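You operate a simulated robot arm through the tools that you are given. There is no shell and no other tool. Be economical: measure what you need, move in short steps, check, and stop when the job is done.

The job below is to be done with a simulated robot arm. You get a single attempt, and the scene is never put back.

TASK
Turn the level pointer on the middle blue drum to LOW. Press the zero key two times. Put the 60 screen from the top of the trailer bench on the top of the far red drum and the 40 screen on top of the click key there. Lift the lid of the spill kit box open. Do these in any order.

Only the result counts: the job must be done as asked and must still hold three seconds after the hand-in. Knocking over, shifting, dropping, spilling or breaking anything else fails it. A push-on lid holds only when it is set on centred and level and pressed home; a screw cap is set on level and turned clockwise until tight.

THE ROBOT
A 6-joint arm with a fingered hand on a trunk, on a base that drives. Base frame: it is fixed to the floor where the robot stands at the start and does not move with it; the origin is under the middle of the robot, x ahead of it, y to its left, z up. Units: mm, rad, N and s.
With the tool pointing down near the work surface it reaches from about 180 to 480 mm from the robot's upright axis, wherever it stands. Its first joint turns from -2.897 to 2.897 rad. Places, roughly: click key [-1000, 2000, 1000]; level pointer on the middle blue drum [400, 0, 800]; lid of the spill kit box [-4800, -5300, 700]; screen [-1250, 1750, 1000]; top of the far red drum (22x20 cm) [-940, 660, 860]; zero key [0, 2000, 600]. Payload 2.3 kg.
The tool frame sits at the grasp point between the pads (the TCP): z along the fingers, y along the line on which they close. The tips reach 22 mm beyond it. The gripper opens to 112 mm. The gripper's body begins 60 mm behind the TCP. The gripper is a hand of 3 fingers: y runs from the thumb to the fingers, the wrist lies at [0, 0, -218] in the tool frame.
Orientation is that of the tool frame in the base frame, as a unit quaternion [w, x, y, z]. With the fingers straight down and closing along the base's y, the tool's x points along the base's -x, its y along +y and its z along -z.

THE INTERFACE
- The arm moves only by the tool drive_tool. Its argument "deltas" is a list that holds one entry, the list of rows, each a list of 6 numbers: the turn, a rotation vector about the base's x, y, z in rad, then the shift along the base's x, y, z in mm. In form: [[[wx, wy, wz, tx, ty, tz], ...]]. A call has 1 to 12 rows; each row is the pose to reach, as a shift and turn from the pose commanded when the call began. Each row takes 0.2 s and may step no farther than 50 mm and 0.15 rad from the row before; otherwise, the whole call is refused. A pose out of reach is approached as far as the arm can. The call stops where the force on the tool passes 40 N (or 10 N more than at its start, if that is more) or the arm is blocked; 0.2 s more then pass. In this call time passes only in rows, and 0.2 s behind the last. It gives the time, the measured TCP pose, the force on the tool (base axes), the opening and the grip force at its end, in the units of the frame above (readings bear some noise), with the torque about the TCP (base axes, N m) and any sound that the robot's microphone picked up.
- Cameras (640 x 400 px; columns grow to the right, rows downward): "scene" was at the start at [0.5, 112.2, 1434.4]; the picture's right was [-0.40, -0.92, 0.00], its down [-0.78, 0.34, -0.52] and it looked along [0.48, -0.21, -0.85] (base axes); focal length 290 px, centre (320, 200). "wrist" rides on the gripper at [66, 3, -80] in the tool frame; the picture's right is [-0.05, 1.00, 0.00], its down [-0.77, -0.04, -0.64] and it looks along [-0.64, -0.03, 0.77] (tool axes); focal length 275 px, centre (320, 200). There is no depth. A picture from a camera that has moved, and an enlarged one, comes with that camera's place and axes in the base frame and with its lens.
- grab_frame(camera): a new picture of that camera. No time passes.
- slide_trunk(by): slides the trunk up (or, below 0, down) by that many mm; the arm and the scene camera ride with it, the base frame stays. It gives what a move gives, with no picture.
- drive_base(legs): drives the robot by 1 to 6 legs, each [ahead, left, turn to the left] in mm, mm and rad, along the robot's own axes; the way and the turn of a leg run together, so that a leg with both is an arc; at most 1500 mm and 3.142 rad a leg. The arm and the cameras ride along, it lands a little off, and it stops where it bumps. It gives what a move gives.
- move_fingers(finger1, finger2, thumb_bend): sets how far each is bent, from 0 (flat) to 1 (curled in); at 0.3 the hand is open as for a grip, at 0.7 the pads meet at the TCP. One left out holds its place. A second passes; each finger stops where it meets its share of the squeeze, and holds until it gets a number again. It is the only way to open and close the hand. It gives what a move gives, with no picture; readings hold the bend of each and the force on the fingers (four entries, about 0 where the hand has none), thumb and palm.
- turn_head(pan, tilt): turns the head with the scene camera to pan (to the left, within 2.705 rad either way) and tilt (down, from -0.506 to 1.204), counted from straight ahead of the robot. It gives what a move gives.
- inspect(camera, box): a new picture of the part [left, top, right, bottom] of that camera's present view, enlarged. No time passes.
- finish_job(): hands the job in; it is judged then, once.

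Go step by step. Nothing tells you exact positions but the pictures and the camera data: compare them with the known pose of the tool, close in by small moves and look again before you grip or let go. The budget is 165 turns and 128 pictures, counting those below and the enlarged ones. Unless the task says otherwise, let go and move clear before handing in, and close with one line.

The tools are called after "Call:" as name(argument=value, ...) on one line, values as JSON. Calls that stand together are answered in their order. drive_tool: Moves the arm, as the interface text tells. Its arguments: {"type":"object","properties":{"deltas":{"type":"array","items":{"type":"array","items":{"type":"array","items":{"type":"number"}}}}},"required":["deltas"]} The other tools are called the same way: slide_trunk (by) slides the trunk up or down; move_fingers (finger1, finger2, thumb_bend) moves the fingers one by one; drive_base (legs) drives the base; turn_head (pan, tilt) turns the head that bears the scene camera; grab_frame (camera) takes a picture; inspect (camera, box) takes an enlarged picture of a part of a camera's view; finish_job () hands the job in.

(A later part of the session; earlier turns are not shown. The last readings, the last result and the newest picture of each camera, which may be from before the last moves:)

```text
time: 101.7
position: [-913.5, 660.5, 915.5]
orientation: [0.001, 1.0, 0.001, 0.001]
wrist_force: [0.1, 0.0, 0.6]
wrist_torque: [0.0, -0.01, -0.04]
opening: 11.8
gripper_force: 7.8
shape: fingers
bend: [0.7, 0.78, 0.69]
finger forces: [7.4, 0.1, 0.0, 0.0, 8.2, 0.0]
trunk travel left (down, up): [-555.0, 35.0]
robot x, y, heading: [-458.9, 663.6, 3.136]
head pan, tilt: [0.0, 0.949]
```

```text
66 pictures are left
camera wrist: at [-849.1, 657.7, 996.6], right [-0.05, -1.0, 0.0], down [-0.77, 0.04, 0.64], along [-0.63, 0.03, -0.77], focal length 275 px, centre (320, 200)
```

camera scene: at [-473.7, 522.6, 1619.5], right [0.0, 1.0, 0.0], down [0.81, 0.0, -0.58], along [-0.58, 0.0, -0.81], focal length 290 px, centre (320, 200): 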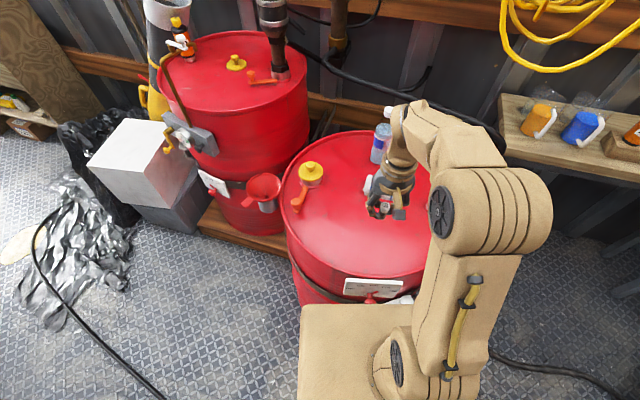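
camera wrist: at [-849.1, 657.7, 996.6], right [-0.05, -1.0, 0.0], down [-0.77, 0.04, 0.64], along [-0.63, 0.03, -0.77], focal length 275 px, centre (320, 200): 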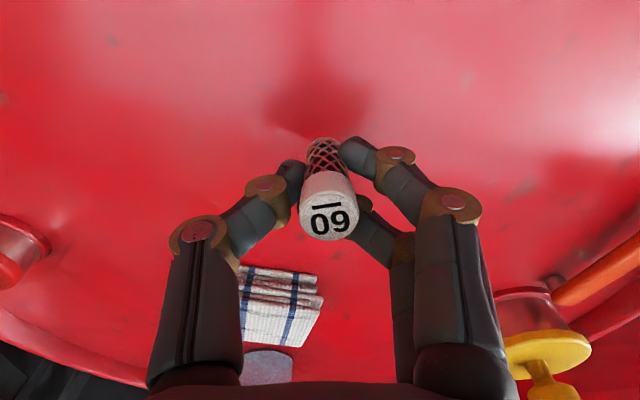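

The shadow is closing on the base. I'll go on in 2 mm steps.

Call:
drive_tool(deltas=[[[0, 0, 0, 0, 0, -3], [0, 0, 0, 0, 0, -5], [0, 0, 0, 0, 0, -7]]])

Call:
drive_tool(deltas=[[[0, 0, 0, 0, 0, -2], [0, 0, 0, 0, 0, -4]]])

Call:
grab_frame(camera="wrist")

```text
time: 102.5
position: [-914.9, 660.0, 908.4]
orientation: [0.001, 1.0, 0.001, 0.0]
wrist_force: [0.3, -0.2, -0.4]
wrist_torque: [0.03, 0.01, -0.01]
opening: 11.6
gripper_force: 8.0
shape: fingers
bend: [0.7, 0.78, 0.69]
finger forces: [7.5, 0.0, 0.0, 0.1, 8.1, 0.0]
trunk travel left (down, up): [-555.0, 35.0]
robot x, y, heading: [-455.2, 665.2, 3.144]
head pan, tilt: [0.0, 0.949]
```

```text
time: 103.1
position: [-913.9, 658.7, 904.4]
orientation: [0.001, 1.0, 0.001, 0.0]
wrist_force: [0.4, 0.7, 0.5]
wrist_torque: [-0.02, -0.01, 0.01]
opening: 11.7
gripper_force: 8.2
shape: fingers
bend: [0.7, 0.78, 0.69]
finger forces: [7.4, 0.0, 0.0, 0.0, 8.2, 0.0]
trunk travel left (down, up): [-555.0, 35.0]
robot x, y, heading: [-458.2, 663.8, 3.139]
head pan, tilt: [0.0, 0.949]
```

```text
65 pictures are left
camera wrist: at [-849.3, 657.7, 985.4], right [-0.05, -1.0, 0.0], down [-0.77, 0.04, 0.63], along [-0.63, 0.03, -0.77], focal length 275 px, centre (320, 200)
```

wrist: 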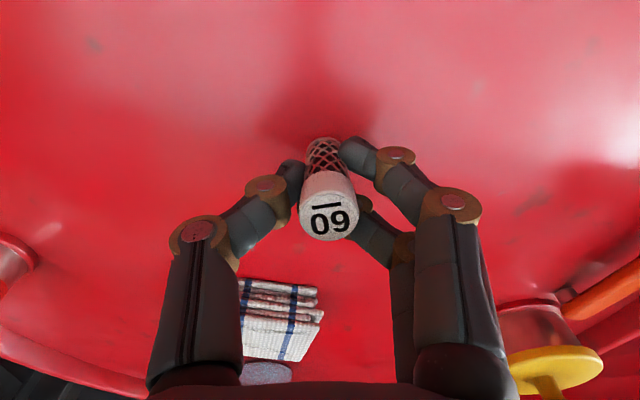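

Still no contact force. I'll keep lowering in small steps.

Call:
drive_tool(deltas=[[[0, 0, 0, 0, 0, -2], [0, 0, 0, 0, 0, -4]]])

Call:
drive_tool(deltas=[[[0, 0, 0, 0, 0, -1.5], [0, 0, 0, 0, 0, -3]]])

Call:
drive_tool(deltas=[[[0, 0, 0, 0, 0, -1.5], [0, 0, 0, 0, 0, -3]]])

Call:
grab_frame(camera="wrist")

```text
time: 103.7
position: [-914.1, 660.3, 899.9]
orientation: [0.001, 1.0, 0.001, 0.0]
wrist_force: [0.0, 0.0, -0.1]
wrist_torque: [0.0, -0.01, 0.02]
opening: 11.9
gripper_force: 7.6
shape: fingers
bend: [0.7, 0.78, 0.69]
finger forces: [7.6, 0.0, 0.0, 0.0, 8.1, 0.1]
trunk travel left (down, up): [-555.0, 35.0]
robot x, y, heading: [-460.2, 665.2, 3.139]
head pan, tilt: [0.0, 0.949]
```

```text
time: 104.3
position: [-914.8, 660.0, 897.9]
orientation: [0.001, 1.0, 0.001, 0.0]
wrist_force: [0.5, -0.3, -0.1]
wrist_torque: [0.02, -0.01, 0.04]
opening: 11.9
gripper_force: 7.5
shape: fingers
bend: [0.7, 0.78, 0.69]
finger forces: [7.5, 0.1, 0.1, 0.0, 8.1, 0.1]
trunk travel left (down, up): [-555.0, 35.0]
robot x, y, heading: [-461.2, 665.2, 3.142]
head pan, tilt: [0.0, 0.949]
```

```text
time: 104.9
position: [-915.8, 659.8, 896.3]
orientation: [0.001, 1.0, 0.002, -0.001]
wrist_force: [-3.1, 0.4, 7.4]
wrist_torque: [-0.05, 0.02, -0.01]
opening: 11.9
gripper_force: 11.0
shape: fingers
bend: [0.71, 0.78, 0.69]
finger forces: [8.3, 2.5, 0.1, 0.0, 10.3, 0.0]
trunk travel left (down, up): [-555.0, 35.0]
robot x, y, heading: [-456.4, 665.6, 3.134]
head pan, tilt: [0.0, 0.949]
```

```text
64 pictures are left
camera wrist: at [-849.1, 657.9, 976.4], right [-0.05, -1.0, 0.0], down [-0.77, 0.04, 0.64], along [-0.64, 0.03, -0.77], focal length 275 px, centre (320, 200)
```

wrist: 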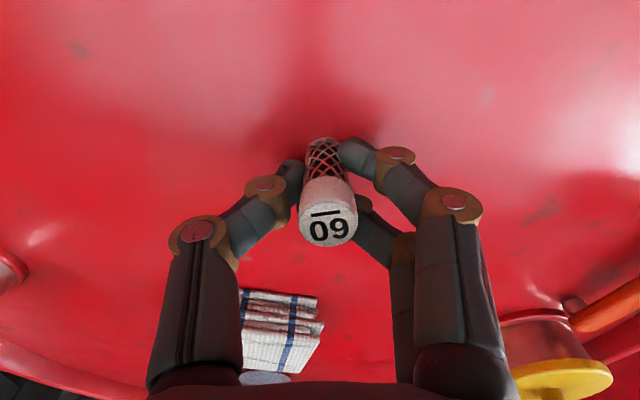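

Contact is made at 7 N, so the screen stands on the drum. I'll ease the load and release in small stages.

Call:
drive_tool(deltas=[[[0, 0, 0, 0, 0, 0.8]]])

Call:
move_fingers(finger1=0.63, finger2=0.63, thumb_bend=0.63)

Call:
grab_frame(camera="wrist")

```text
time: 105.3
position: [-913.6, 659.1, 896.4]
orientation: [0.001, 1.0, 0.001, -0.001]
wrist_force: [-0.6, -0.2, 4.9]
wrist_torque: [-0.01, 0.0, 0.0]
opening: 11.5
gripper_force: 9.7
shape: fingers
bend: [0.71, 0.78, 0.69]
finger forces: [8.3, 2.0, 0.0, 0.0, 9.5, 0.0]
trunk travel left (down, up): [-555.0, 35.0]
robot x, y, heading: [-461.2, 665.0, 3.141]
head pan, tilt: [0.0, 0.949]
```

```text
time: 106.3
position: [-915.6, 660.5, 894.6]
orientation: [0.001, 1.0, 0.002, 0.0]
wrist_force: [0.0, -0.1, 0.1]
wrist_torque: [-0.02, 0.0, 0.01]
opening: 18.9
gripper_force: 0.1
shape: fingers
bend: [0.63, 0.63, 0.63]
finger forces: [0.1, 0.1, 0.0, 0.1, 0.0, 0.1]
trunk travel left (down, up): [-555.0, 35.0]
robot x, y, heading: [-458.8, 665.0, 3.136]
head pan, tilt: [0.0, 0.949]
```

```text
63 pictures are left
camera wrist: at [-849.2, 658.0, 976.8], right [-0.05, -1.0, 0.0], down [-0.77, 0.04, 0.64], along [-0.63, 0.03, -0.77], focal length 275 px, centre (320, 200)
```

wrist: 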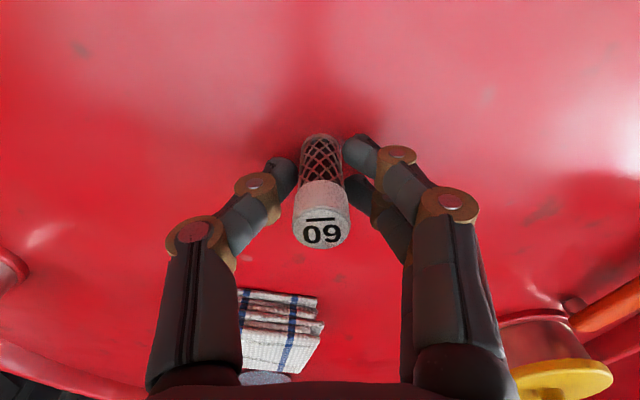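

The screen stands upright on its own. I'll open wider, rise straight up, and view the drum.

Call:
move_fingers(finger1=0.45, finger2=0.45, thumb_bend=0.45)

Call:
drive_tool(deltas=[[[0, 0, 0, 0, 0, 20], [0, 0, 0, 0, 0, 60], [0, 0, 0, 0, 0, 105], [0, 0, 0, 0, 0, 150], [0, 0, 0, 20, 0, 190], [0, 0, 0, 60, 0, 215], [0, 0, 0, 100, 0, 228]]])

Call:
grab_frame(camera="scene")

```text
time: 107.3
position: [-915.0, 660.8, 894.9]
orientation: [0.001, 1.0, 0.001, 0.0]
wrist_force: [-0.3, 0.0, 0.8]
wrist_torque: [0.04, 0.0, -0.03]
opening: 68.4
gripper_force: 0.0
shape: fingers
bend: [0.45, 0.45, 0.45]
finger forces: [0.1, 0.0, 0.0, 0.0, 0.0, 0.1]
trunk travel left (down, up): [-555.0, 35.0]
robot x, y, heading: [-454.7, 664.1, 3.139]
head pan, tilt: [0.0, 0.949]
```

```text
time: 108.9
position: [-813.4, 661.6, 1125.1]
orientation: [0.001, 1.0, 0.001, 0.0]
wrist_force: [0.5, -0.6, -0.3]
wrist_torque: [0.0, 0.01, -0.01]
opening: 68.5
gripper_force: 0.0
shape: fingers
bend: [0.45, 0.45, 0.45]
finger forces: [0.0, 0.0, 0.0, 0.0, 0.0, 0.0]
trunk travel left (down, up): [-555.0, 35.0]
robot x, y, heading: [-457.2, 667.6, 3.141]
head pan, tilt: [0.0, 0.949]
```

```text
62 pictures are left
camera scene: at [-472.0, 522.5, 1619.4], right [0.0, 1.0, 0.0], down [0.81, 0.0, -0.58], along [-0.58, 0.0, -0.81], focal length 290 px, centre (320, 200)
```

scene: 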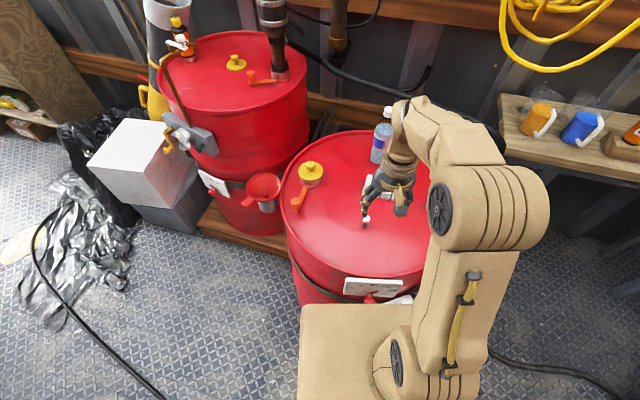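

The 60 screen stands on the drum. Now I'll return to the bench for the 40 screen, stopping a little short.

Call:
drive_base(legs=[[0, -985, 0], [0, 0, -0.31], [290, -32, 0]])

Call:
turn_head(pan=-0.1, tilt=0.9)

Call:
grab_frame(camera="scene")

Call:
grab_frame(camera="wrist")

```text
time: 116.6
position: [-1065.0, 1864.6, 1125.0]
orientation: [0.002, 0.988, -0.152, 0.001]
wrist_force: [-0.8, -0.1, 0.6]
wrist_torque: [0.03, -0.02, 0.0]
opening: 68.8
gripper_force: 0.0
shape: fingers
bend: [0.45, 0.45, 0.45]
finger forces: [0.1, 0.0, 0.0, 0.0, 0.0, 0.1]
trunk travel left (down, up): [-555.0, 35.0]
robot x, y, heading: [-723.7, 1759.0, 2.828]
head pan, tilt: [0.0, 0.949]
```

```text
time: 117.2
position: [-1063.9, 1864.3, 1123.8]
orientation: [0.001, 0.988, -0.152, 0.0]
wrist_force: [0.2, 0.4, 0.4]
wrist_torque: [-0.01, 0.0, 0.0]
opening: 69.0
gripper_force: 0.0
shape: fingers
bend: [0.45, 0.45, 0.45]
finger forces: [0.1, 0.0, 0.0, 0.0, 0.0, 0.0]
trunk travel left (down, up): [-555.0, 35.0]
robot x, y, heading: [-727.0, 1761.4, 2.834]
head pan, tilt: [-0.099, 0.901]
```

```text
61 pictures are left
camera scene: at [-781.5, 1636.2, 1623.1], right [0.4, 0.92, 0.0], down [0.72, -0.31, -0.62], along [-0.57, 0.25, -0.78], focal length 290 px, centre (320, 200)
```

scene: 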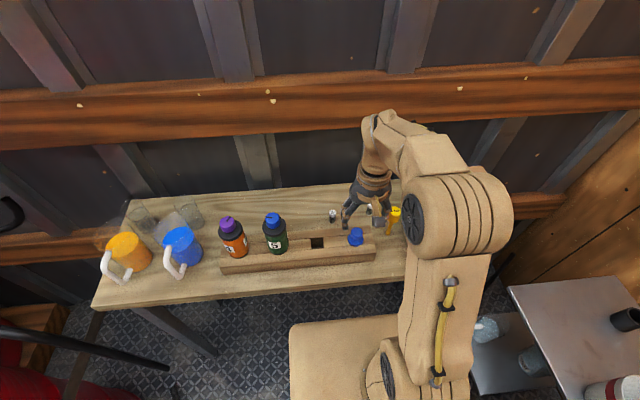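

```text
60 pictures are left
camera wrist: at [-1003.2, 1842.0, 1205.6], right [-0.35, -0.94, 0.0], down [-0.72, 0.27, 0.64], along [-0.6, 0.22, -0.77], focal length 275 px, centre (320, 200)
```

wrist: 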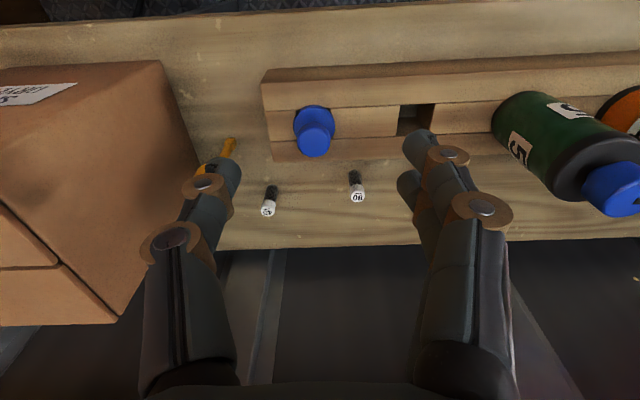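

The 40 screen is at about (-1209, 1989), and the click key is beside the box. I'll zoom in on the click key.

Call:
inspect(camera="scene", box=[320, 190, 420, 260])

Call:
drive_base(legs=[[90, -20, 0]])

Call:
grab_frame(camera="wrist")

```text
5.71 times, centred on (370, 225) of scene
camera zoom: at [-781.5, 1636.2, 1623.1], right [0.4, 0.92, 0.0], down [0.72, -0.31, -0.62], along [-0.57, 0.25, -0.78], focal length 1654 px, centre (34, 57)
```

zoom: 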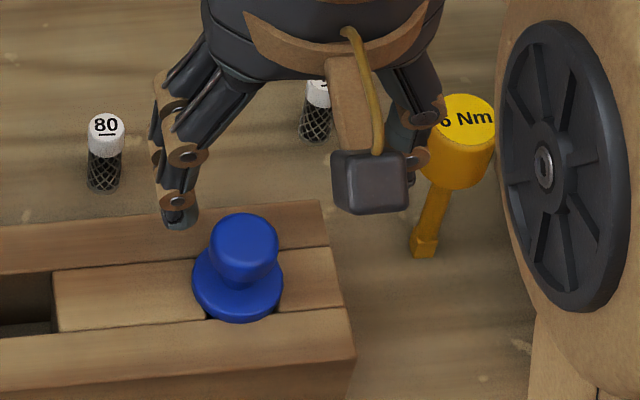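

```text
time: 118.3
position: [-1144.9, 1910.3, 1123.6]
orientation: [0.001, 0.988, -0.152, 0.0]
wrist_force: [-0.5, -0.1, 0.0]
wrist_torque: [-0.03, -0.03, 0.0]
opening: 69.1
gripper_force: 0.2
shape: fingers
bend: [0.45, 0.45, 0.45]
finger forces: [0.0, 0.0, 0.1, 0.0, 0.0, 0.1]
trunk travel left (down, up): [-555.0, 35.0]
robot x, y, heading: [-804.3, 1804.2, 2.831]
head pan, tilt: [-0.099, 0.901]
```

```text
58 pictures are left
camera wrist: at [-1083.1, 1888.8, 1205.4], right [-0.35, -0.94, 0.0], down [-0.72, 0.27, 0.63], along [-0.6, 0.22, -0.77], focal length 275 px, centre (320, 200)
```

wrist: 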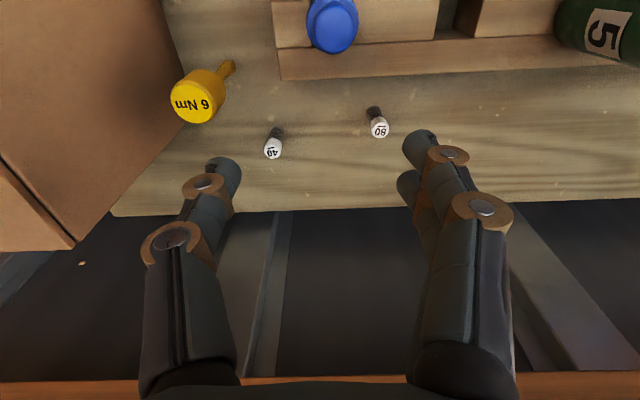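

The click key's flat "6 Nm" head is at about (-1118, 2002), top z 1005, and the 40 screen is at (-1209, 1990). I'll yaw the hand slightly so its camera clears the key, move above the 40 screen and descend part-way.

Call:
drive_tool(deltas=[[[0, 0, -0.1, -22, 27, 0], [0, 0, -0.2, -44, 54, 0], [0, 0, -0.3, -64.5, 80.5, 0], [0, 0, -0.3, -64.5, 80.5, -45], [0, 0, -0.3, -64.5, 80.5, -90], [0, 0, -0.3, -64.5, 80.5, -130]]])

Call:
grab_frame(camera="wrist")

```text
time: 119.8
position: [-1207.6, 1990.8, 993.1]
orientation: [0.001, 0.955, -0.298, -0.001]
wrist_force: [-0.4, -0.2, 0.0]
wrist_torque: [0.03, -0.02, -0.06]
opening: 68.8
gripper_force: 0.0
shape: fingers
bend: [0.45, 0.45, 0.45]
finger forces: [0.1, 0.1, 0.1, 0.1, 0.0, 0.1]
trunk travel left (down, up): [-555.0, 35.0]
robot x, y, heading: [-804.8, 1806.3, 2.833]
head pan, tilt: [-0.099, 0.901]
```

```text
57 pictures are left
camera wrist: at [-1155.7, 1951.4, 1074.2], right [-0.61, -0.79, 0.0], down [-0.61, 0.47, 0.64], along [-0.51, 0.39, -0.77], focal length 275 px, centre (320, 200)
```

wrist: 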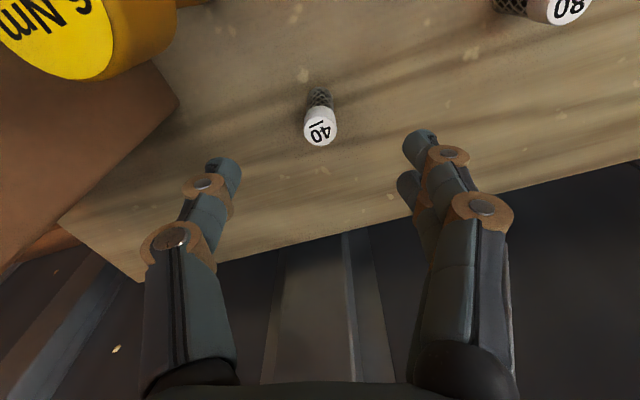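

The 40 screen is almost under the hand. I'll correct by a few millimetres and descend to the grasp height.

Call:
drive_tool(deltas=[[[0, 0, 0, -2.5, 2.5, -35], [0, 0, 0, -2.5, 2.5, -62], [0, 0, 0, -2.5, 2.5, -79]]])

Call:
grab_frame(camera="wrist")

```text
time: 120.5
position: [-1211.4, 1994.6, 915.6]
orientation: [0.0, 0.955, -0.298, -0.001]
wrist_force: [-0.2, -0.8, 0.3]
wrist_torque: [-0.03, 0.01, 0.02]
opening: 68.8
gripper_force: 0.0
shape: fingers
bend: [0.45, 0.45, 0.45]
finger forces: [0.0, 0.0, 0.1, 0.0, 0.0, 0.0]
trunk travel left (down, up): [-555.0, 35.0]
robot x, y, heading: [-801.2, 1806.9, 2.836]
head pan, tilt: [-0.099, 0.901]
```

```text
56 pictures are left
camera wrist: at [-1158.6, 1954.2, 996.3], right [-0.61, -0.79, 0.0], down [-0.61, 0.47, 0.64], along [-0.51, 0.39, -0.77], focal length 275 px, centre (320, 200)
```

wrist: 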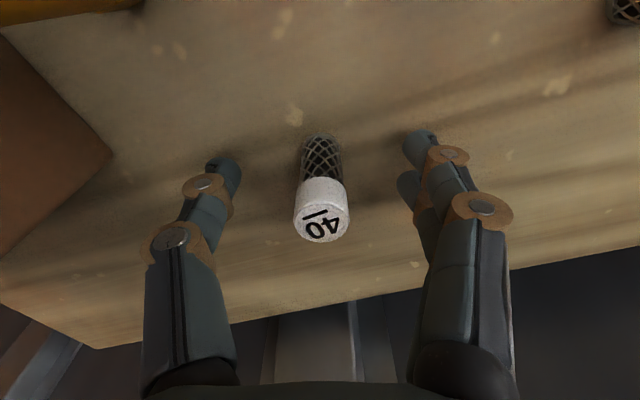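

It is centred, so I'll close on it.

Call:
move_fingers(finger1=0.7, finger2=0.72, thumb_bend=0.71)

Call:
drive_tool(deltas=[[[0, 0, 0, 0, 0, 15], [0, 0, 0, 0, 0, 55], [0, 0, 0, 0, 0, 100], [0, 0, 0, 0, 0, 145], [0, 0, 0, 0, 0, 180]]])

Call:
grab_frame(camera="wrist")

Call:
grab_frame(camera="scene")

```text
time: 121.5
position: [-1210.0, 1993.2, 914.9]
orientation: [0.001, 0.954, -0.299, 0.0]
wrist_force: [-0.6, 0.2, 0.2]
wrist_torque: [0.0, -0.03, 0.01]
opening: 12.0
gripper_force: 5.8
shape: fingers
bend: [0.66, 0.7, 0.68]
finger forces: [2.8, 3.1, 0.0, 0.0, 5.7, 0.0]
trunk travel left (down, up): [-555.0, 35.0]
robot x, y, heading: [-806.0, 1806.6, 2.833]
head pan, tilt: [-0.099, 0.901]
```

```text
time: 122.8
position: [-1211.5, 1992.1, 1096.0]
orientation: [0.001, 0.954, -0.298, 0.0]
wrist_force: [-0.4, -0.2, 0.2]
wrist_torque: [-0.02, 0.01, -0.02]
opening: 12.0
gripper_force: 6.1
shape: fingers
bend: [0.66, 0.7, 0.68]
finger forces: [3.2, 3.5, 0.1, 0.0, 5.3, 0.1]
trunk travel left (down, up): [-555.0, 35.0]
robot x, y, heading: [-799.6, 1804.5, 2.828]
head pan, tilt: [-0.099, 0.901]
```

```text
55 pictures are left
camera wrist: at [-1158.9, 1954.3, 1176.6], right [-0.61, -0.79, 0.0], down [-0.61, 0.47, 0.63], along [-0.5, 0.38, -0.77], focal length 275 px, centre (320, 200)
```

wrist: 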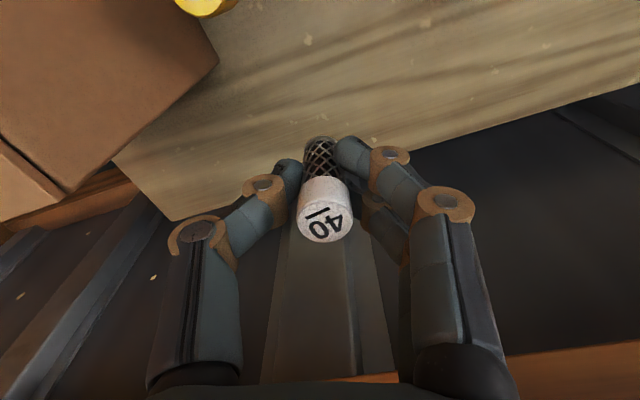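

```text
54 pictures are left
camera scene: at [-860.7, 1682.6, 1623.1], right [0.4, 0.92, 0.0], down [0.72, -0.31, -0.62], along [-0.57, 0.25, -0.78], focal length 290 px, centre (320, 200)
```

scene: 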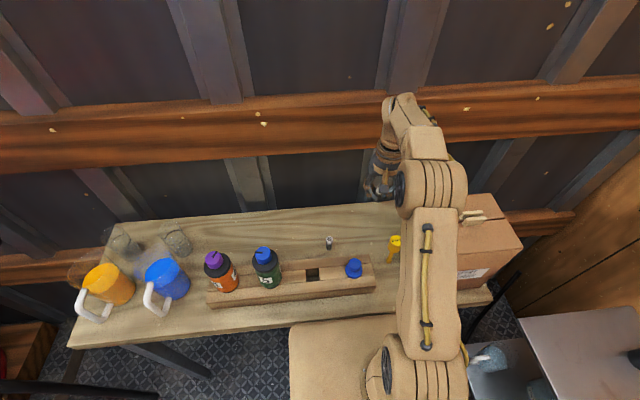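

The 40 screen is held upright with balanced fingers. I'll measure the key head precisely from the scene camera, which now has a clear view.

Call:
inspect(camera="scene", box=[370, 220, 420, 275])

Call:
drive_tool(deltas=[[[0, 0, 0, 0, 0, 25], [0, 0, 0, 25, -5, 33], [0, 0, 0, 50, -9, 33]]])

Call:
grab_frame(camera="wrist")

```text
7.27 times, centred on (395, 248) of scene
camera zoom: at [-860.7, 1682.6, 1623.1], right [0.4, 0.92, 0.0], down [0.72, -0.31, -0.62], along [-0.57, 0.25, -0.78], focal length 2106 px, centre (-226, -146)
```

zoom: 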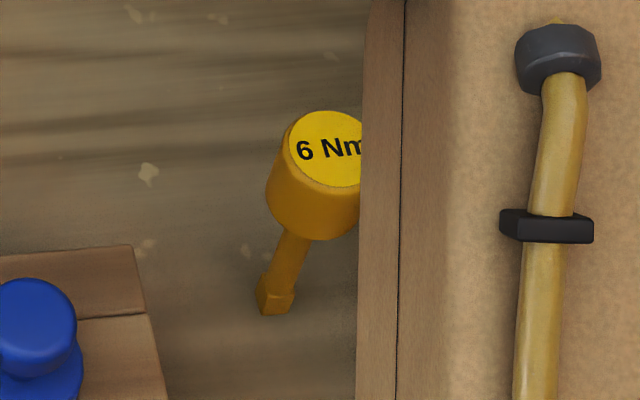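

```text
time: 123.5
position: [-1160.0, 1984.4, 1128.1]
orientation: [0.001, 0.955, -0.298, 0.0]
wrist_force: [0.5, -0.4, -0.2]
wrist_torque: [0.03, 0.0, 0.0]
opening: 11.9
gripper_force: 5.8
shape: fingers
bend: [0.66, 0.7, 0.68]
finger forces: [3.3, 3.5, 0.0, 0.1, 5.2, 0.1]
trunk travel left (down, up): [-555.0, 35.0]
robot x, y, heading: [-803.5, 1804.6, 2.831]
head pan, tilt: [-0.099, 0.901]
```

```text
52 pictures are left
camera wrist: at [-1108.8, 1944.9, 1210.2], right [-0.61, -0.79, 0.0], down [-0.61, 0.47, 0.64], along [-0.51, 0.39, -0.77], focal length 275 px, centre (320, 200)
```

wrist: 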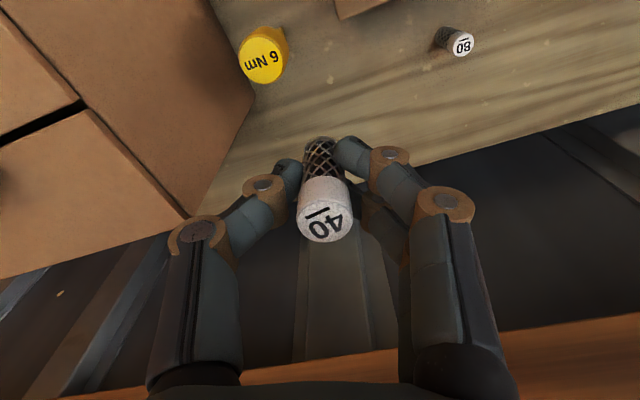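

The key head centre is at about (-1120, 2005), top z ≈ 1000, diameter ~32 mm. I'll move above it and check alignment with the wrist camera.

Call:
drive_tool(deltas=[[[0, 0, 0, 20, 10, 0], [0, 0, 0, 40, 20.5, 0]]])

Call:
grab_frame(camera="wrist")

Call:
inspect(camera="wrist", box=[220, 30, 420, 260])

```text
time: 124.2
position: [-1120.5, 2006.1, 1128.3]
orientation: [0.001, 0.955, -0.298, 0.0]
wrist_force: [-0.1, -0.2, 0.4]
wrist_torque: [-0.01, -0.03, 0.02]
opening: 12.2
gripper_force: 6.0
shape: fingers
bend: [0.66, 0.7, 0.68]
finger forces: [3.3, 3.5, 0.0, 0.1, 5.2, 0.0]
trunk travel left (down, up): [-555.0, 35.0]
robot x, y, heading: [-802.5, 1806.8, 2.827]
head pan, tilt: [-0.099, 0.901]
```

```text
51 pictures are left
camera wrist: at [-1068.9, 1965.9, 1210.3], right [-0.61, -0.79, 0.0], down [-0.61, 0.47, 0.64], along [-0.51, 0.39, -0.77], focal length 275 px, centre (320, 200)
```

wrist: 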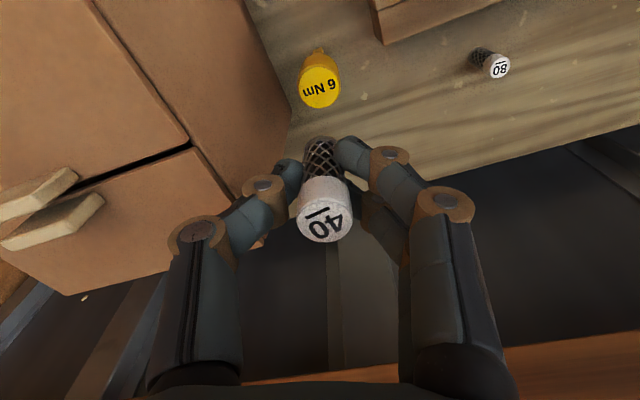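

```text
1.74 times, centred on (320, 145) of wrist
camera zoom: at [-1068.9, 1965.9, 1210.3], right [-0.61, -0.79, 0.0], down [-0.61, 0.47, 0.64], along [-0.51, 0.39, -0.77], focal length 479 px, centre (320, 296)
```

zoom: 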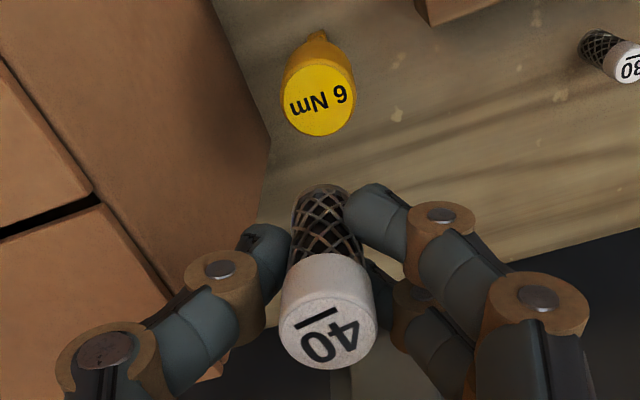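

The key head lies right under the held screen. I'll descend to a few millimetres above it and check.

Call:
drive_tool(deltas=[[[0, 0, 0, -0.9, 1.5, -35], [0, 0, 0, -0.9, 1.5, -62], [0, 0, 0, -0.9, 1.5, -78]]])

Call:
inspect(camera="wrist", box=[220, 60, 420, 260])

Call:
grab_frame(camera="scene")

```text
time: 125.0
position: [-1122.3, 2006.6, 1050.2]
orientation: [0.0, 0.955, -0.297, 0.0]
wrist_force: [-0.1, -0.6, -0.4]
wrist_torque: [0.0, -0.01, 0.0]
opening: 11.9
gripper_force: 6.5
shape: fingers
bend: [0.66, 0.71, 0.68]
finger forces: [3.4, 3.5, 0.0, 0.0, 5.1, 0.0]
trunk travel left (down, up): [-555.0, 35.0]
robot x, y, heading: [-802.5, 1806.3, 2.833]
head pan, tilt: [-0.099, 0.901]
```

```text
2.00 times, centred on (320, 160) of wrist
camera zoom: at [-1070.3, 1967.0, 1131.7], right [-0.61, -0.79, 0.0], down [-0.61, 0.47, 0.64], along [-0.51, 0.39, -0.77], focal length 551 px, centre (320, 280)
```

zoom: 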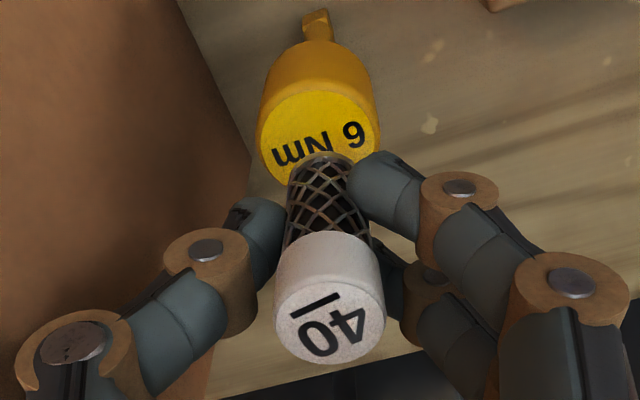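

```text
48 pictures are left
camera scene: at [-861.1, 1682.9, 1623.1], right [0.4, 0.92, 0.0], down [0.72, -0.31, -0.62], along [-0.57, 0.25, -0.78], focal length 290 px, centre (320, 200)
```

scene: 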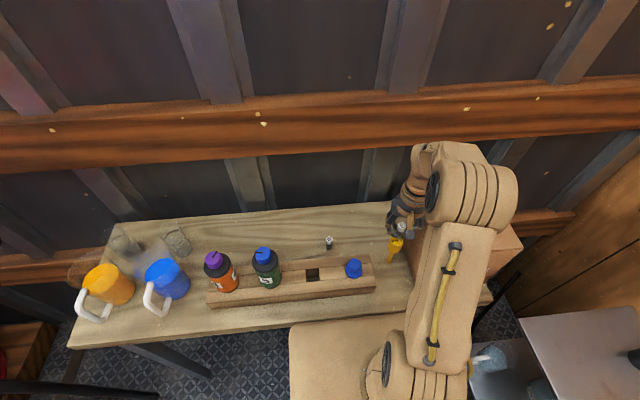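

The alignment still looks good and there is a gap left. I'll lower 9 mm more and look again.

Call:
drive_tool(deltas=[[[0, 0, 0, 0, 0, -5], [0, 0, 0, 0, 0, -9]]])

Call:
inspect(camera="wrist", box=[220, 60, 420, 260])

Call:
inspect(camera="scene", box=[380, 200, 430, 270])

```text
time: 125.5
position: [-1121.2, 2007.6, 1041.9]
orientation: [0.0, 0.955, -0.298, 0.001]
wrist_force: [0.0, 0.4, 0.5]
wrist_torque: [0.05, 0.0, 0.01]
opening: 12.1
gripper_force: 6.0
shape: fingers
bend: [0.66, 0.71, 0.68]
finger forces: [3.4, 3.5, 0.1, 0.0, 5.1, 0.1]
trunk travel left (down, up): [-555.0, 35.0]
robot x, y, heading: [-807.1, 1803.3, 2.832]
head pan, tilt: [-0.099, 0.901]
```

```text
2.00 times, centred on (320, 160) of wrist
camera zoom: at [-1070.1, 1966.8, 1122.6], right [-0.61, -0.79, 0.0], down [-0.61, 0.47, 0.64], along [-0.51, 0.39, -0.77], focal length 551 px, centre (320, 280)
```

zoom: 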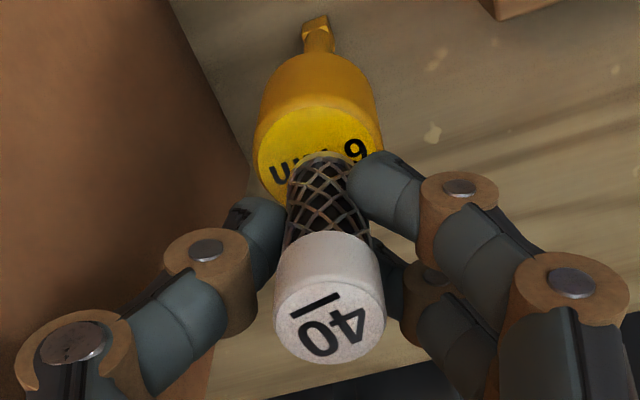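

```text
5.71 times, centred on (405, 235) of scene
camera zoom: at [-860.9, 1682.7, 1623.1], right [0.4, 0.92, 0.0], down [0.72, -0.31, -0.62], along [-0.57, 0.25, -0.78], focal length 1654 px, centre (-166, 0)
```

zoom: 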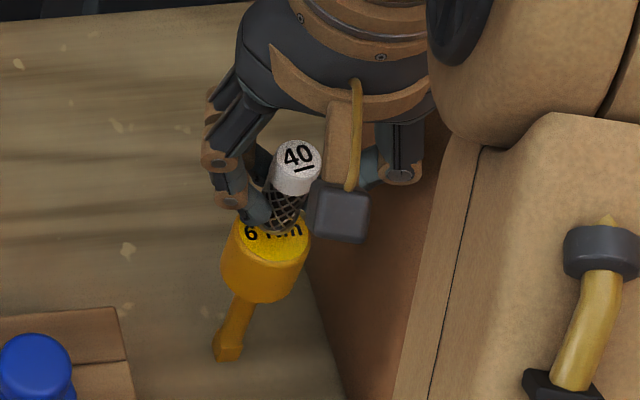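

The base is above the middle of the key head with about 8 mm to go. I'll lower in small steps, watching force.

Call:
drive_tool(deltas=[[[0, 0, 0, 0, 0, -3], [0, 0, 0, 0, 0, -5]]])

Call:
inspect(camera="wrist", box=[220, 60, 420, 260])

Call:
inspect(camera="scene", box=[385, 215, 425, 260])

```text
time: 126.2
position: [-1121.8, 2006.2, 1037.0]
orientation: [0.001, 0.954, -0.298, 0.0]
wrist_force: [-0.2, -0.3, -0.5]
wrist_torque: [-0.03, -0.05, 0.04]
opening: 12.3
gripper_force: 6.4
shape: fingers
bend: [0.66, 0.71, 0.68]
finger forces: [3.3, 3.5, 0.1, 0.0, 5.1, 0.0]
trunk travel left (down, up): [-555.0, 35.0]
robot x, y, heading: [-803.0, 1809.7, 2.83]
head pan, tilt: [-0.099, 0.901]
```

```text
2.00 times, centred on (320, 160) of wrist
camera zoom: at [-1070.4, 1967.2, 1117.9], right [-0.61, -0.79, 0.0], down [-0.61, 0.47, 0.64], along [-0.51, 0.39, -0.77], focal length 551 px, centre (320, 280)
```

zoom: 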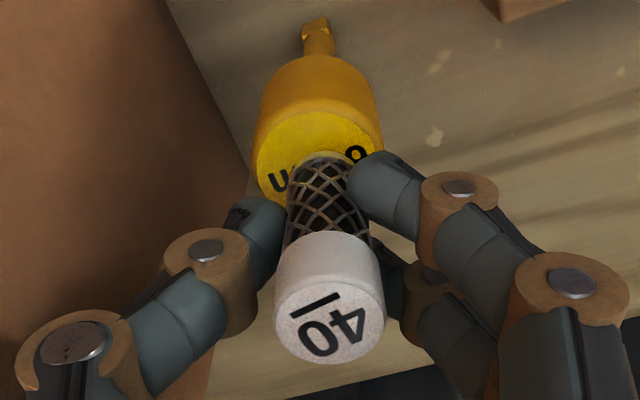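

```text
8.89 times, centred on (405, 238) of scene
camera zoom: at [-860.9, 1682.7, 1623.1], right [0.4, 0.92, 0.0], down [0.72, -0.31, -0.62], along [-0.57, 0.25, -0.78], focal length 2574 px, centre (-436, -133)
```

zoom: 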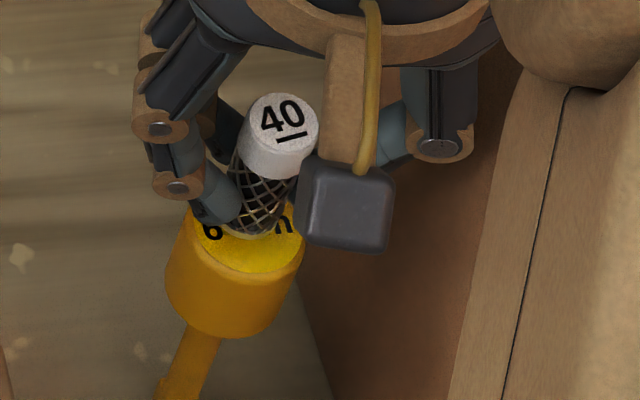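

The base is close to the head and well centred. I'll go on in 1–1.5 mm steps until contact.

Call:
drive_tool(deltas=[[[0, 0, 0, 0, 0, -1.5]]])

Call:
drive_tool(deltas=[[[0, 0, 0, 0, 0, -1.5]]])

Call:
drive_tool(deltas=[[[0, 0, 0, 0, 0, -1]]])

Call:
inspect(camera="scene", box=[385, 215, 425, 260])

```text
time: 126.5
position: [-1122.4, 2006.2, 1035.8]
orientation: [0.001, 0.954, -0.298, 0.0]
wrist_force: [0.1, -0.8, 0.5]
wrist_torque: [-0.01, 0.01, 0.02]
opening: 12.3
gripper_force: 6.9
shape: fingers
bend: [0.66, 0.71, 0.68]
finger forces: [3.4, 3.6, 0.1, 0.1, 5.0, 0.0]
trunk travel left (down, up): [-555.0, 35.0]
robot x, y, heading: [-803.4, 1808.6, 2.837]
head pan, tilt: [-0.099, 0.901]
```

```text
time: 127.0
position: [-1122.6, 2006.2, 1033.4]
orientation: [0.001, 0.954, -0.299, 0.001]
wrist_force: [0.1, 0.3, -0.6]
wrist_torque: [0.0, 0.01, -0.02]
opening: 12.0
gripper_force: 5.8
shape: fingers
bend: [0.66, 0.71, 0.68]
finger forces: [3.4, 3.5, 0.0, 0.0, 5.1, 0.1]
trunk travel left (down, up): [-555.0, 35.0]
robot x, y, heading: [-801.0, 1804.7, 2.831]
head pan, tilt: [-0.099, 0.901]
```

```text
time: 127.3
position: [-1122.5, 2006.8, 1032.8]
orientation: [0.001, 0.955, -0.298, 0.001]
wrist_force: [0.4, 0.3, -1.1]
wrist_torque: [0.0, 0.01, -0.03]
opening: 11.9
gripper_force: 5.6
shape: fingers
bend: [0.66, 0.71, 0.68]
finger forces: [3.4, 3.6, 0.0, 0.0, 5.2, 0.0]
trunk travel left (down, up): [-555.0, 35.0]
robot x, y, heading: [-803.9, 1808.8, 2.833]
head pan, tilt: [-0.099, 0.901]
```

```text
8.89 times, centred on (405, 238) of scene
camera zoom: at [-861.0, 1682.7, 1623.1], right [0.4, 0.92, 0.0], down [0.72, -0.31, -0.62], along [-0.57, 0.25, -0.78], focal length 2574 px, centre (-436, -133)
```

zoom: 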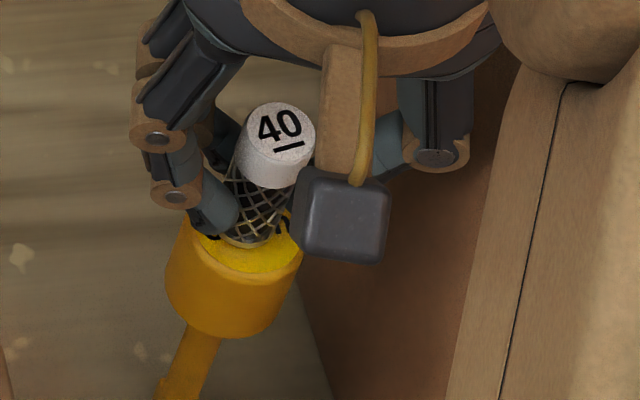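

Still free, and the base is converging on the centre of the head. I'll continue.

Call:
drive_tool(deltas=[[[0, 0, 0, 0, 0, -1.3]]])

Call:
drive_tool(deltas=[[[0, 0, 0, 0, 0, -1.2]]])

Call:
drive_tool(deltas=[[[0, 0, 0, 0, 0, -1]]])

Call:
inspect(camera="scene", box=[385, 215, 425, 260])

```text
time: 127.8
position: [-1121.8, 2006.3, 1030.3]
orientation: [0.001, 0.955, -0.298, -0.001]
wrist_force: [0.3, -0.3, -0.4]
wrist_torque: [0.03, 0.02, 0.01]
opening: 11.7
gripper_force: 6.0
shape: fingers
bend: [0.66, 0.71, 0.68]
finger forces: [3.4, 3.6, 0.1, 0.1, 5.1, 0.0]
trunk travel left (down, up): [-555.0, 35.0]
robot x, y, heading: [-804.1, 1805.8, 2.831]
head pan, tilt: [-0.099, 0.901]
```

```text
time: 128.2
position: [-1121.8, 2006.8, 1030.0]
orientation: [0.001, 0.955, -0.298, -0.001]
wrist_force: [0.0, 0.7, 1.5]
wrist_torque: [0.01, 0.0, -0.03]
opening: 11.9
gripper_force: 6.6
shape: fingers
bend: [0.66, 0.71, 0.68]
finger forces: [3.8, 3.7, 0.0, 0.1, 5.6, 0.0]
trunk travel left (down, up): [-555.0, 35.0]
robot x, y, heading: [-800.7, 1805.3, 2.831]
head pan, tilt: [-0.099, 0.901]
```

```text
time: 128.6
position: [-1123.0, 2006.7, 1029.4]
orientation: [0.0, 0.955, -0.298, 0.0]
wrist_force: [-0.9, 1.2, 5.1]
wrist_torque: [-0.01, 0.02, 0.02]
opening: 11.5
gripper_force: 7.1
shape: fingers
bend: [0.67, 0.71, 0.68]
finger forces: [4.3, 4.0, 0.1, 0.0, 6.2, 0.0]
trunk travel left (down, up): [-555.0, 35.0]
robot x, y, heading: [-803.0, 1804.5, 2.833]
head pan, tilt: [-0.099, 0.901]
```

```text
8.89 times, centred on (405, 238) of scene
camera zoom: at [-860.3, 1682.3, 1623.2], right [0.4, 0.92, 0.0], down [0.72, -0.31, -0.62], along [-0.57, 0.25, -0.78], focal length 2574 px, centre (-436, -133)
```

zoom: 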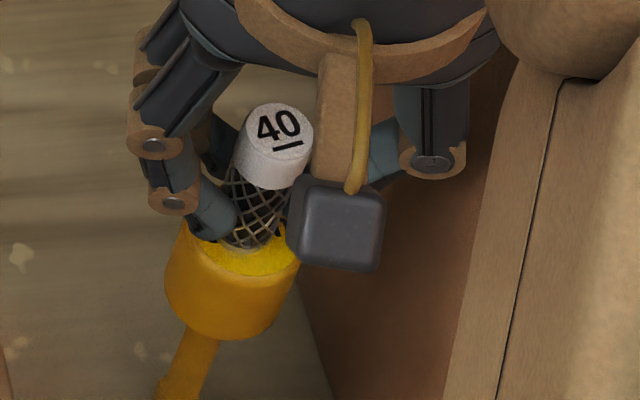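

Contact is made at 5 N with the screen centred on the key head. I'll ease up slightly and release in stages.

Call:
drive_tool(deltas=[[[0, 0, 0, 0, 0, 0.8]]])

Call:
move_fingers(finger1=0.63, finger2=0.66, thumb_bend=0.64)

Call:
inspect(camera="wrist", box=[220, 60, 420, 260])

Call:
inspect(camera="scene", box=[385, 215, 425, 260])

```text
time: 128.9
position: [-1122.6, 2006.6, 1029.5]
orientation: [0.001, 0.954, -0.299, 0.0]
wrist_force: [0.0, -0.8, 3.0]
wrist_torque: [-0.02, -0.01, -0.04]
opening: 11.5
gripper_force: 6.6
shape: fingers
bend: [0.67, 0.71, 0.68]
finger forces: [4.1, 3.8, 0.0, 0.0, 6.0, 0.1]
trunk travel left (down, up): [-555.0, 35.0]
robot x, y, heading: [-805.7, 1803.0, 2.827]
head pan, tilt: [-0.099, 0.901]
```

```text
time: 129.9
position: [-1121.3, 2007.4, 1030.6]
orientation: [0.001, 0.954, -0.298, 0.0]
wrist_force: [0.3, 0.6, -0.6]
wrist_torque: [0.02, 0.0, -0.01]
opening: 17.2
gripper_force: 0.0
shape: fingers
bend: [0.63, 0.66, 0.64]
finger forces: [0.0, 0.0, 0.1, 0.0, 0.0, 0.0]
trunk travel left (down, up): [-555.0, 35.0]
robot x, y, heading: [-801.9, 1806.9, 2.838]
head pan, tilt: [-0.099, 0.901]
```

```text
2.00 times, centred on (320, 160) of wrist
camera zoom: at [-1070.3, 1967.1, 1111.0], right [-0.61, -0.79, 0.0], down [-0.61, 0.47, 0.64], along [-0.51, 0.39, -0.77], focal length 551 px, centre (320, 280)
```

zoom: 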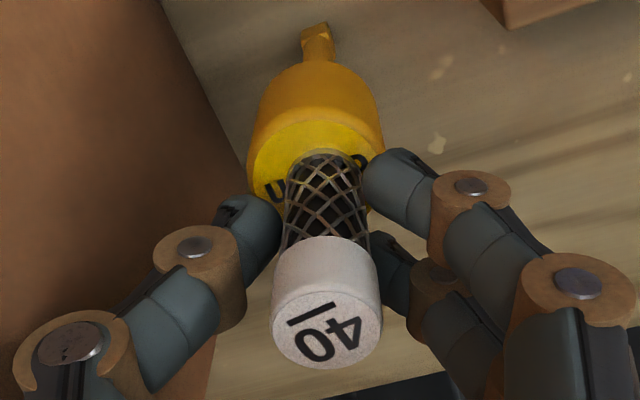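

```text
8.89 times, centred on (405, 238) of scene
camera zoom: at [-860.9, 1682.7, 1623.1], right [0.4, 0.92, 0.0], down [0.72, -0.31, -0.62], along [-0.57, 0.25, -0.78], focal length 2574 px, centre (-436, -133)
```

zoom: 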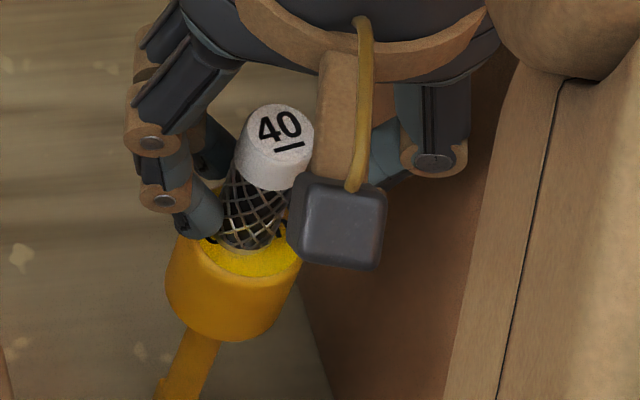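

The screen stands free and centred on the click key. I'll open further and lift straight up.

Call:
move_fingers(finger1=0.52, finger2=0.52, thumb_bend=0.54)

Call:
drive_tool(deltas=[[[0, 0, 0, 0, 0, 15], [0, 0, 0, 0, 0, 45], [0, 0, 0, 0, 0, 80], [0, 0, 0, 0, 0, 115], [0, 0, 0, 15, -10, 130]]])

Call:
grab_frame(camera="wrist")

```text
time: 130.9
position: [-1121.6, 2005.6, 1029.7]
orientation: [0.001, 0.955, -0.298, -0.001]
wrist_force: [0.1, 0.3, 0.1]
wrist_torque: [0.02, -0.04, -0.05]
opening: 46.1
gripper_force: 0.1
shape: fingers
bend: [0.52, 0.52, 0.54]
finger forces: [0.0, 0.0, 0.1, 0.1, 0.1, 0.0]
trunk travel left (down, up): [-555.0, 35.0]
robot x, y, heading: [-801.1, 1803.5, 2.833]
head pan, tilt: [-0.099, 0.901]
```

```text
time: 132.2
position: [-1105.8, 1995.7, 1160.1]
orientation: [0.0, 0.955, -0.298, 0.0]
wrist_force: [0.1, 0.2, 1.1]
wrist_torque: [0.0, 0.01, 0.03]
opening: 46.0
gripper_force: 0.0
shape: fingers
bend: [0.52, 0.52, 0.54]
finger forces: [0.0, 0.1, 0.0, 0.0, 0.0, 0.1]
trunk travel left (down, up): [-555.0, 35.0]
robot x, y, heading: [-802.4, 1806.6, 2.836]
head pan, tilt: [-0.099, 0.901]
```

```text
39 pictures are left
camera wrist: at [-1054.7, 1956.4, 1241.4], right [-0.61, -0.79, 0.0], down [-0.61, 0.47, 0.64], along [-0.51, 0.39, -0.77], focal length 275 px, centre (320, 200)
```

wrist: 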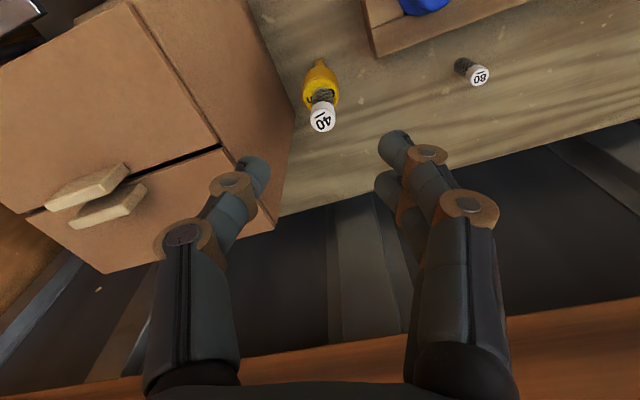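

All bench work is done and the 40 screen stands on the key. Next I'll back off, turn toward the trailer exit, and drive to where I can plan the way out.

Call:
drive_base(legs=[[-500, 0, 0], [0, 0, 1.564], [740, 340, 0], [740, 340, 0]])

Call:
turn_head(pan=0.0, tilt=0.4)

Call:
grab_frame(camera="scene")

```text
time: 137.9
position: [-603.8, 1451.2, 1160.0]
orientation: [0.0, 0.96, 0.28, -0.001]
wrist_force: [-0.1, 0.2, 0.6]
wrist_torque: [0.01, 0.08, 0.0]
opening: 46.1
gripper_force: 0.0
shape: fingers
bend: [0.52, 0.52, 0.54]
finger forces: [0.0, 0.0, 0.1, 0.0, 0.0, 0.0]
trunk travel left (down, up): [-555.0, 35.0]
robot x, y, heading: [-312.7, 1655.4, -2.272]
head pan, tilt: [-0.099, 0.901]
stopped in leg 2: the robot was blocked; the commanded pose is now the measured one
```

```text
time: 138.8
position: [-605.9, 1452.1, 1159.0]
orientation: [0.002, 0.96, 0.28, 0.0]
wrist_force: [-0.1, -0.2, 0.2]
wrist_torque: [0.02, -0.02, 0.01]
opening: 46.1
gripper_force: 0.1
shape: fingers
bend: [0.52, 0.52, 0.54]
finger forces: [0.0, 0.0, 0.0, 0.1, 0.0, 0.1]
trunk travel left (down, up): [-555.0, 35.0]
robot x, y, heading: [-312.9, 1659.6, -2.28]
head pan, tilt: [0.0, 0.4]
```

```text
38 pictures are left
camera scene: at [-228.7, 1539.4, 1666.0], right [-0.76, 0.65, 0.0], down [0.25, 0.3, -0.92], along [-0.6, -0.7, -0.39], focal length 290 px, centre (320, 200)
```

scene: 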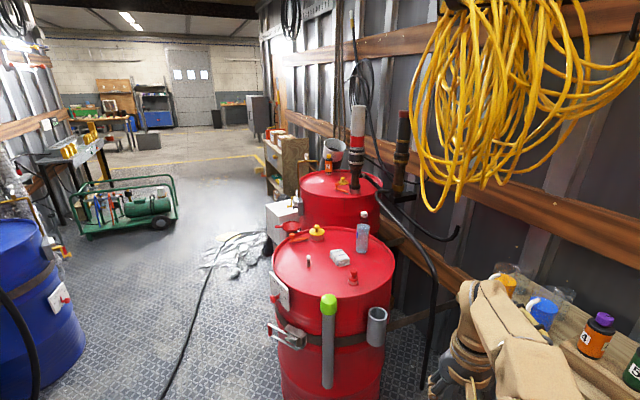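

The turn was blocked near the rig's stand behind me. I'll look at what was touched.

Call:
turn_head(pan=-2.2, tilt=0.75)

Call:
grab_frame(camera="scene")

```text
time: 140.9
position: [-605.4, 1451.2, 1159.6]
orientation: [0.001, 0.96, 0.279, 0.001]
wrist_force: [-0.4, -0.5, -0.1]
wrist_torque: [0.02, -0.01, -0.01]
opening: 46.0
gripper_force: 0.1
shape: fingers
bend: [0.52, 0.52, 0.54]
finger forces: [0.0, 0.0, 0.0, 0.0, 0.0, 0.0]
trunk travel left (down, up): [-555.0, 35.0]
robot x, y, heading: [-309.0, 1658.3, -2.278]
head pan, tilt: [-2.201, 0.75]
```

```text
37 pictures are left
camera scene: at [-188.0, 1690.3, 1635.0], right [0.97, 0.23, 0.0], down [0.16, -0.66, -0.73], along [-0.17, 0.71, -0.68], focal length 290 px, centre (320, 200)
```

scene: 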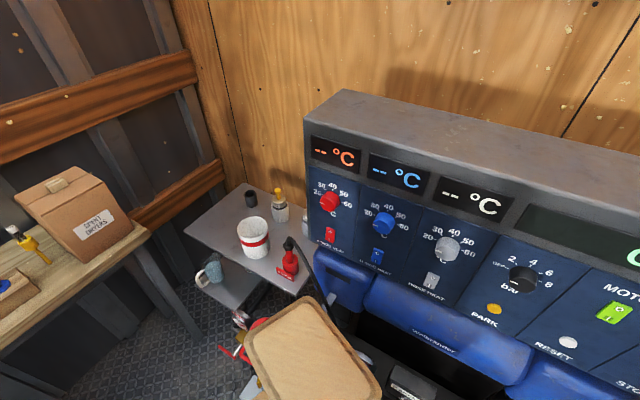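

The robot's rear platform is up against the A-side stand. I'll drive forward to clear it and look again.

Call:
drive_base(legs=[[220, 120, 0]])

Call:
grab_frame(camera="scene")

```text
time: 142.7
position: [-658.0, 1205.1, 1160.0]
orientation: [0.001, 0.96, 0.28, -0.001]
wrist_force: [0.1, -0.1, -0.7]
wrist_torque: [0.04, 0.0, 0.02]
opening: 46.1
gripper_force: 0.0
shape: fingers
bend: [0.52, 0.52, 0.54]
finger forces: [0.0, 0.0, 0.0, 0.0, 0.0, 0.0]
trunk travel left (down, up): [-555.0, 35.0]
robot x, y, heading: [-362.3, 1412.8, -2.277]
head pan, tilt: [-2.201, 0.75]
```

```text
36 pictures are left
camera scene: at [-239.9, 1444.9, 1635.0], right [0.97, 0.23, 0.0], down [0.16, -0.66, -0.73], along [-0.17, 0.71, -0.68], focal length 290 px, centre (320, 200)
```

scene: 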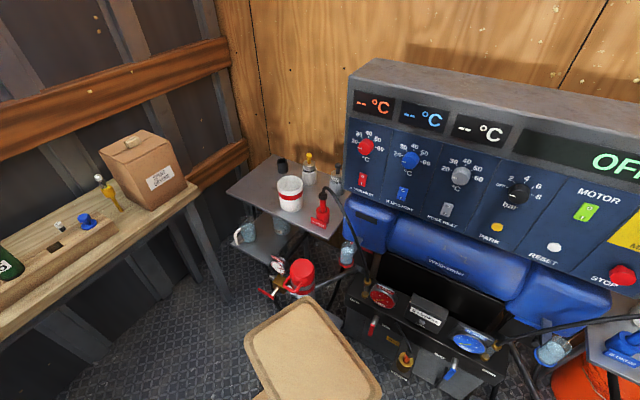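

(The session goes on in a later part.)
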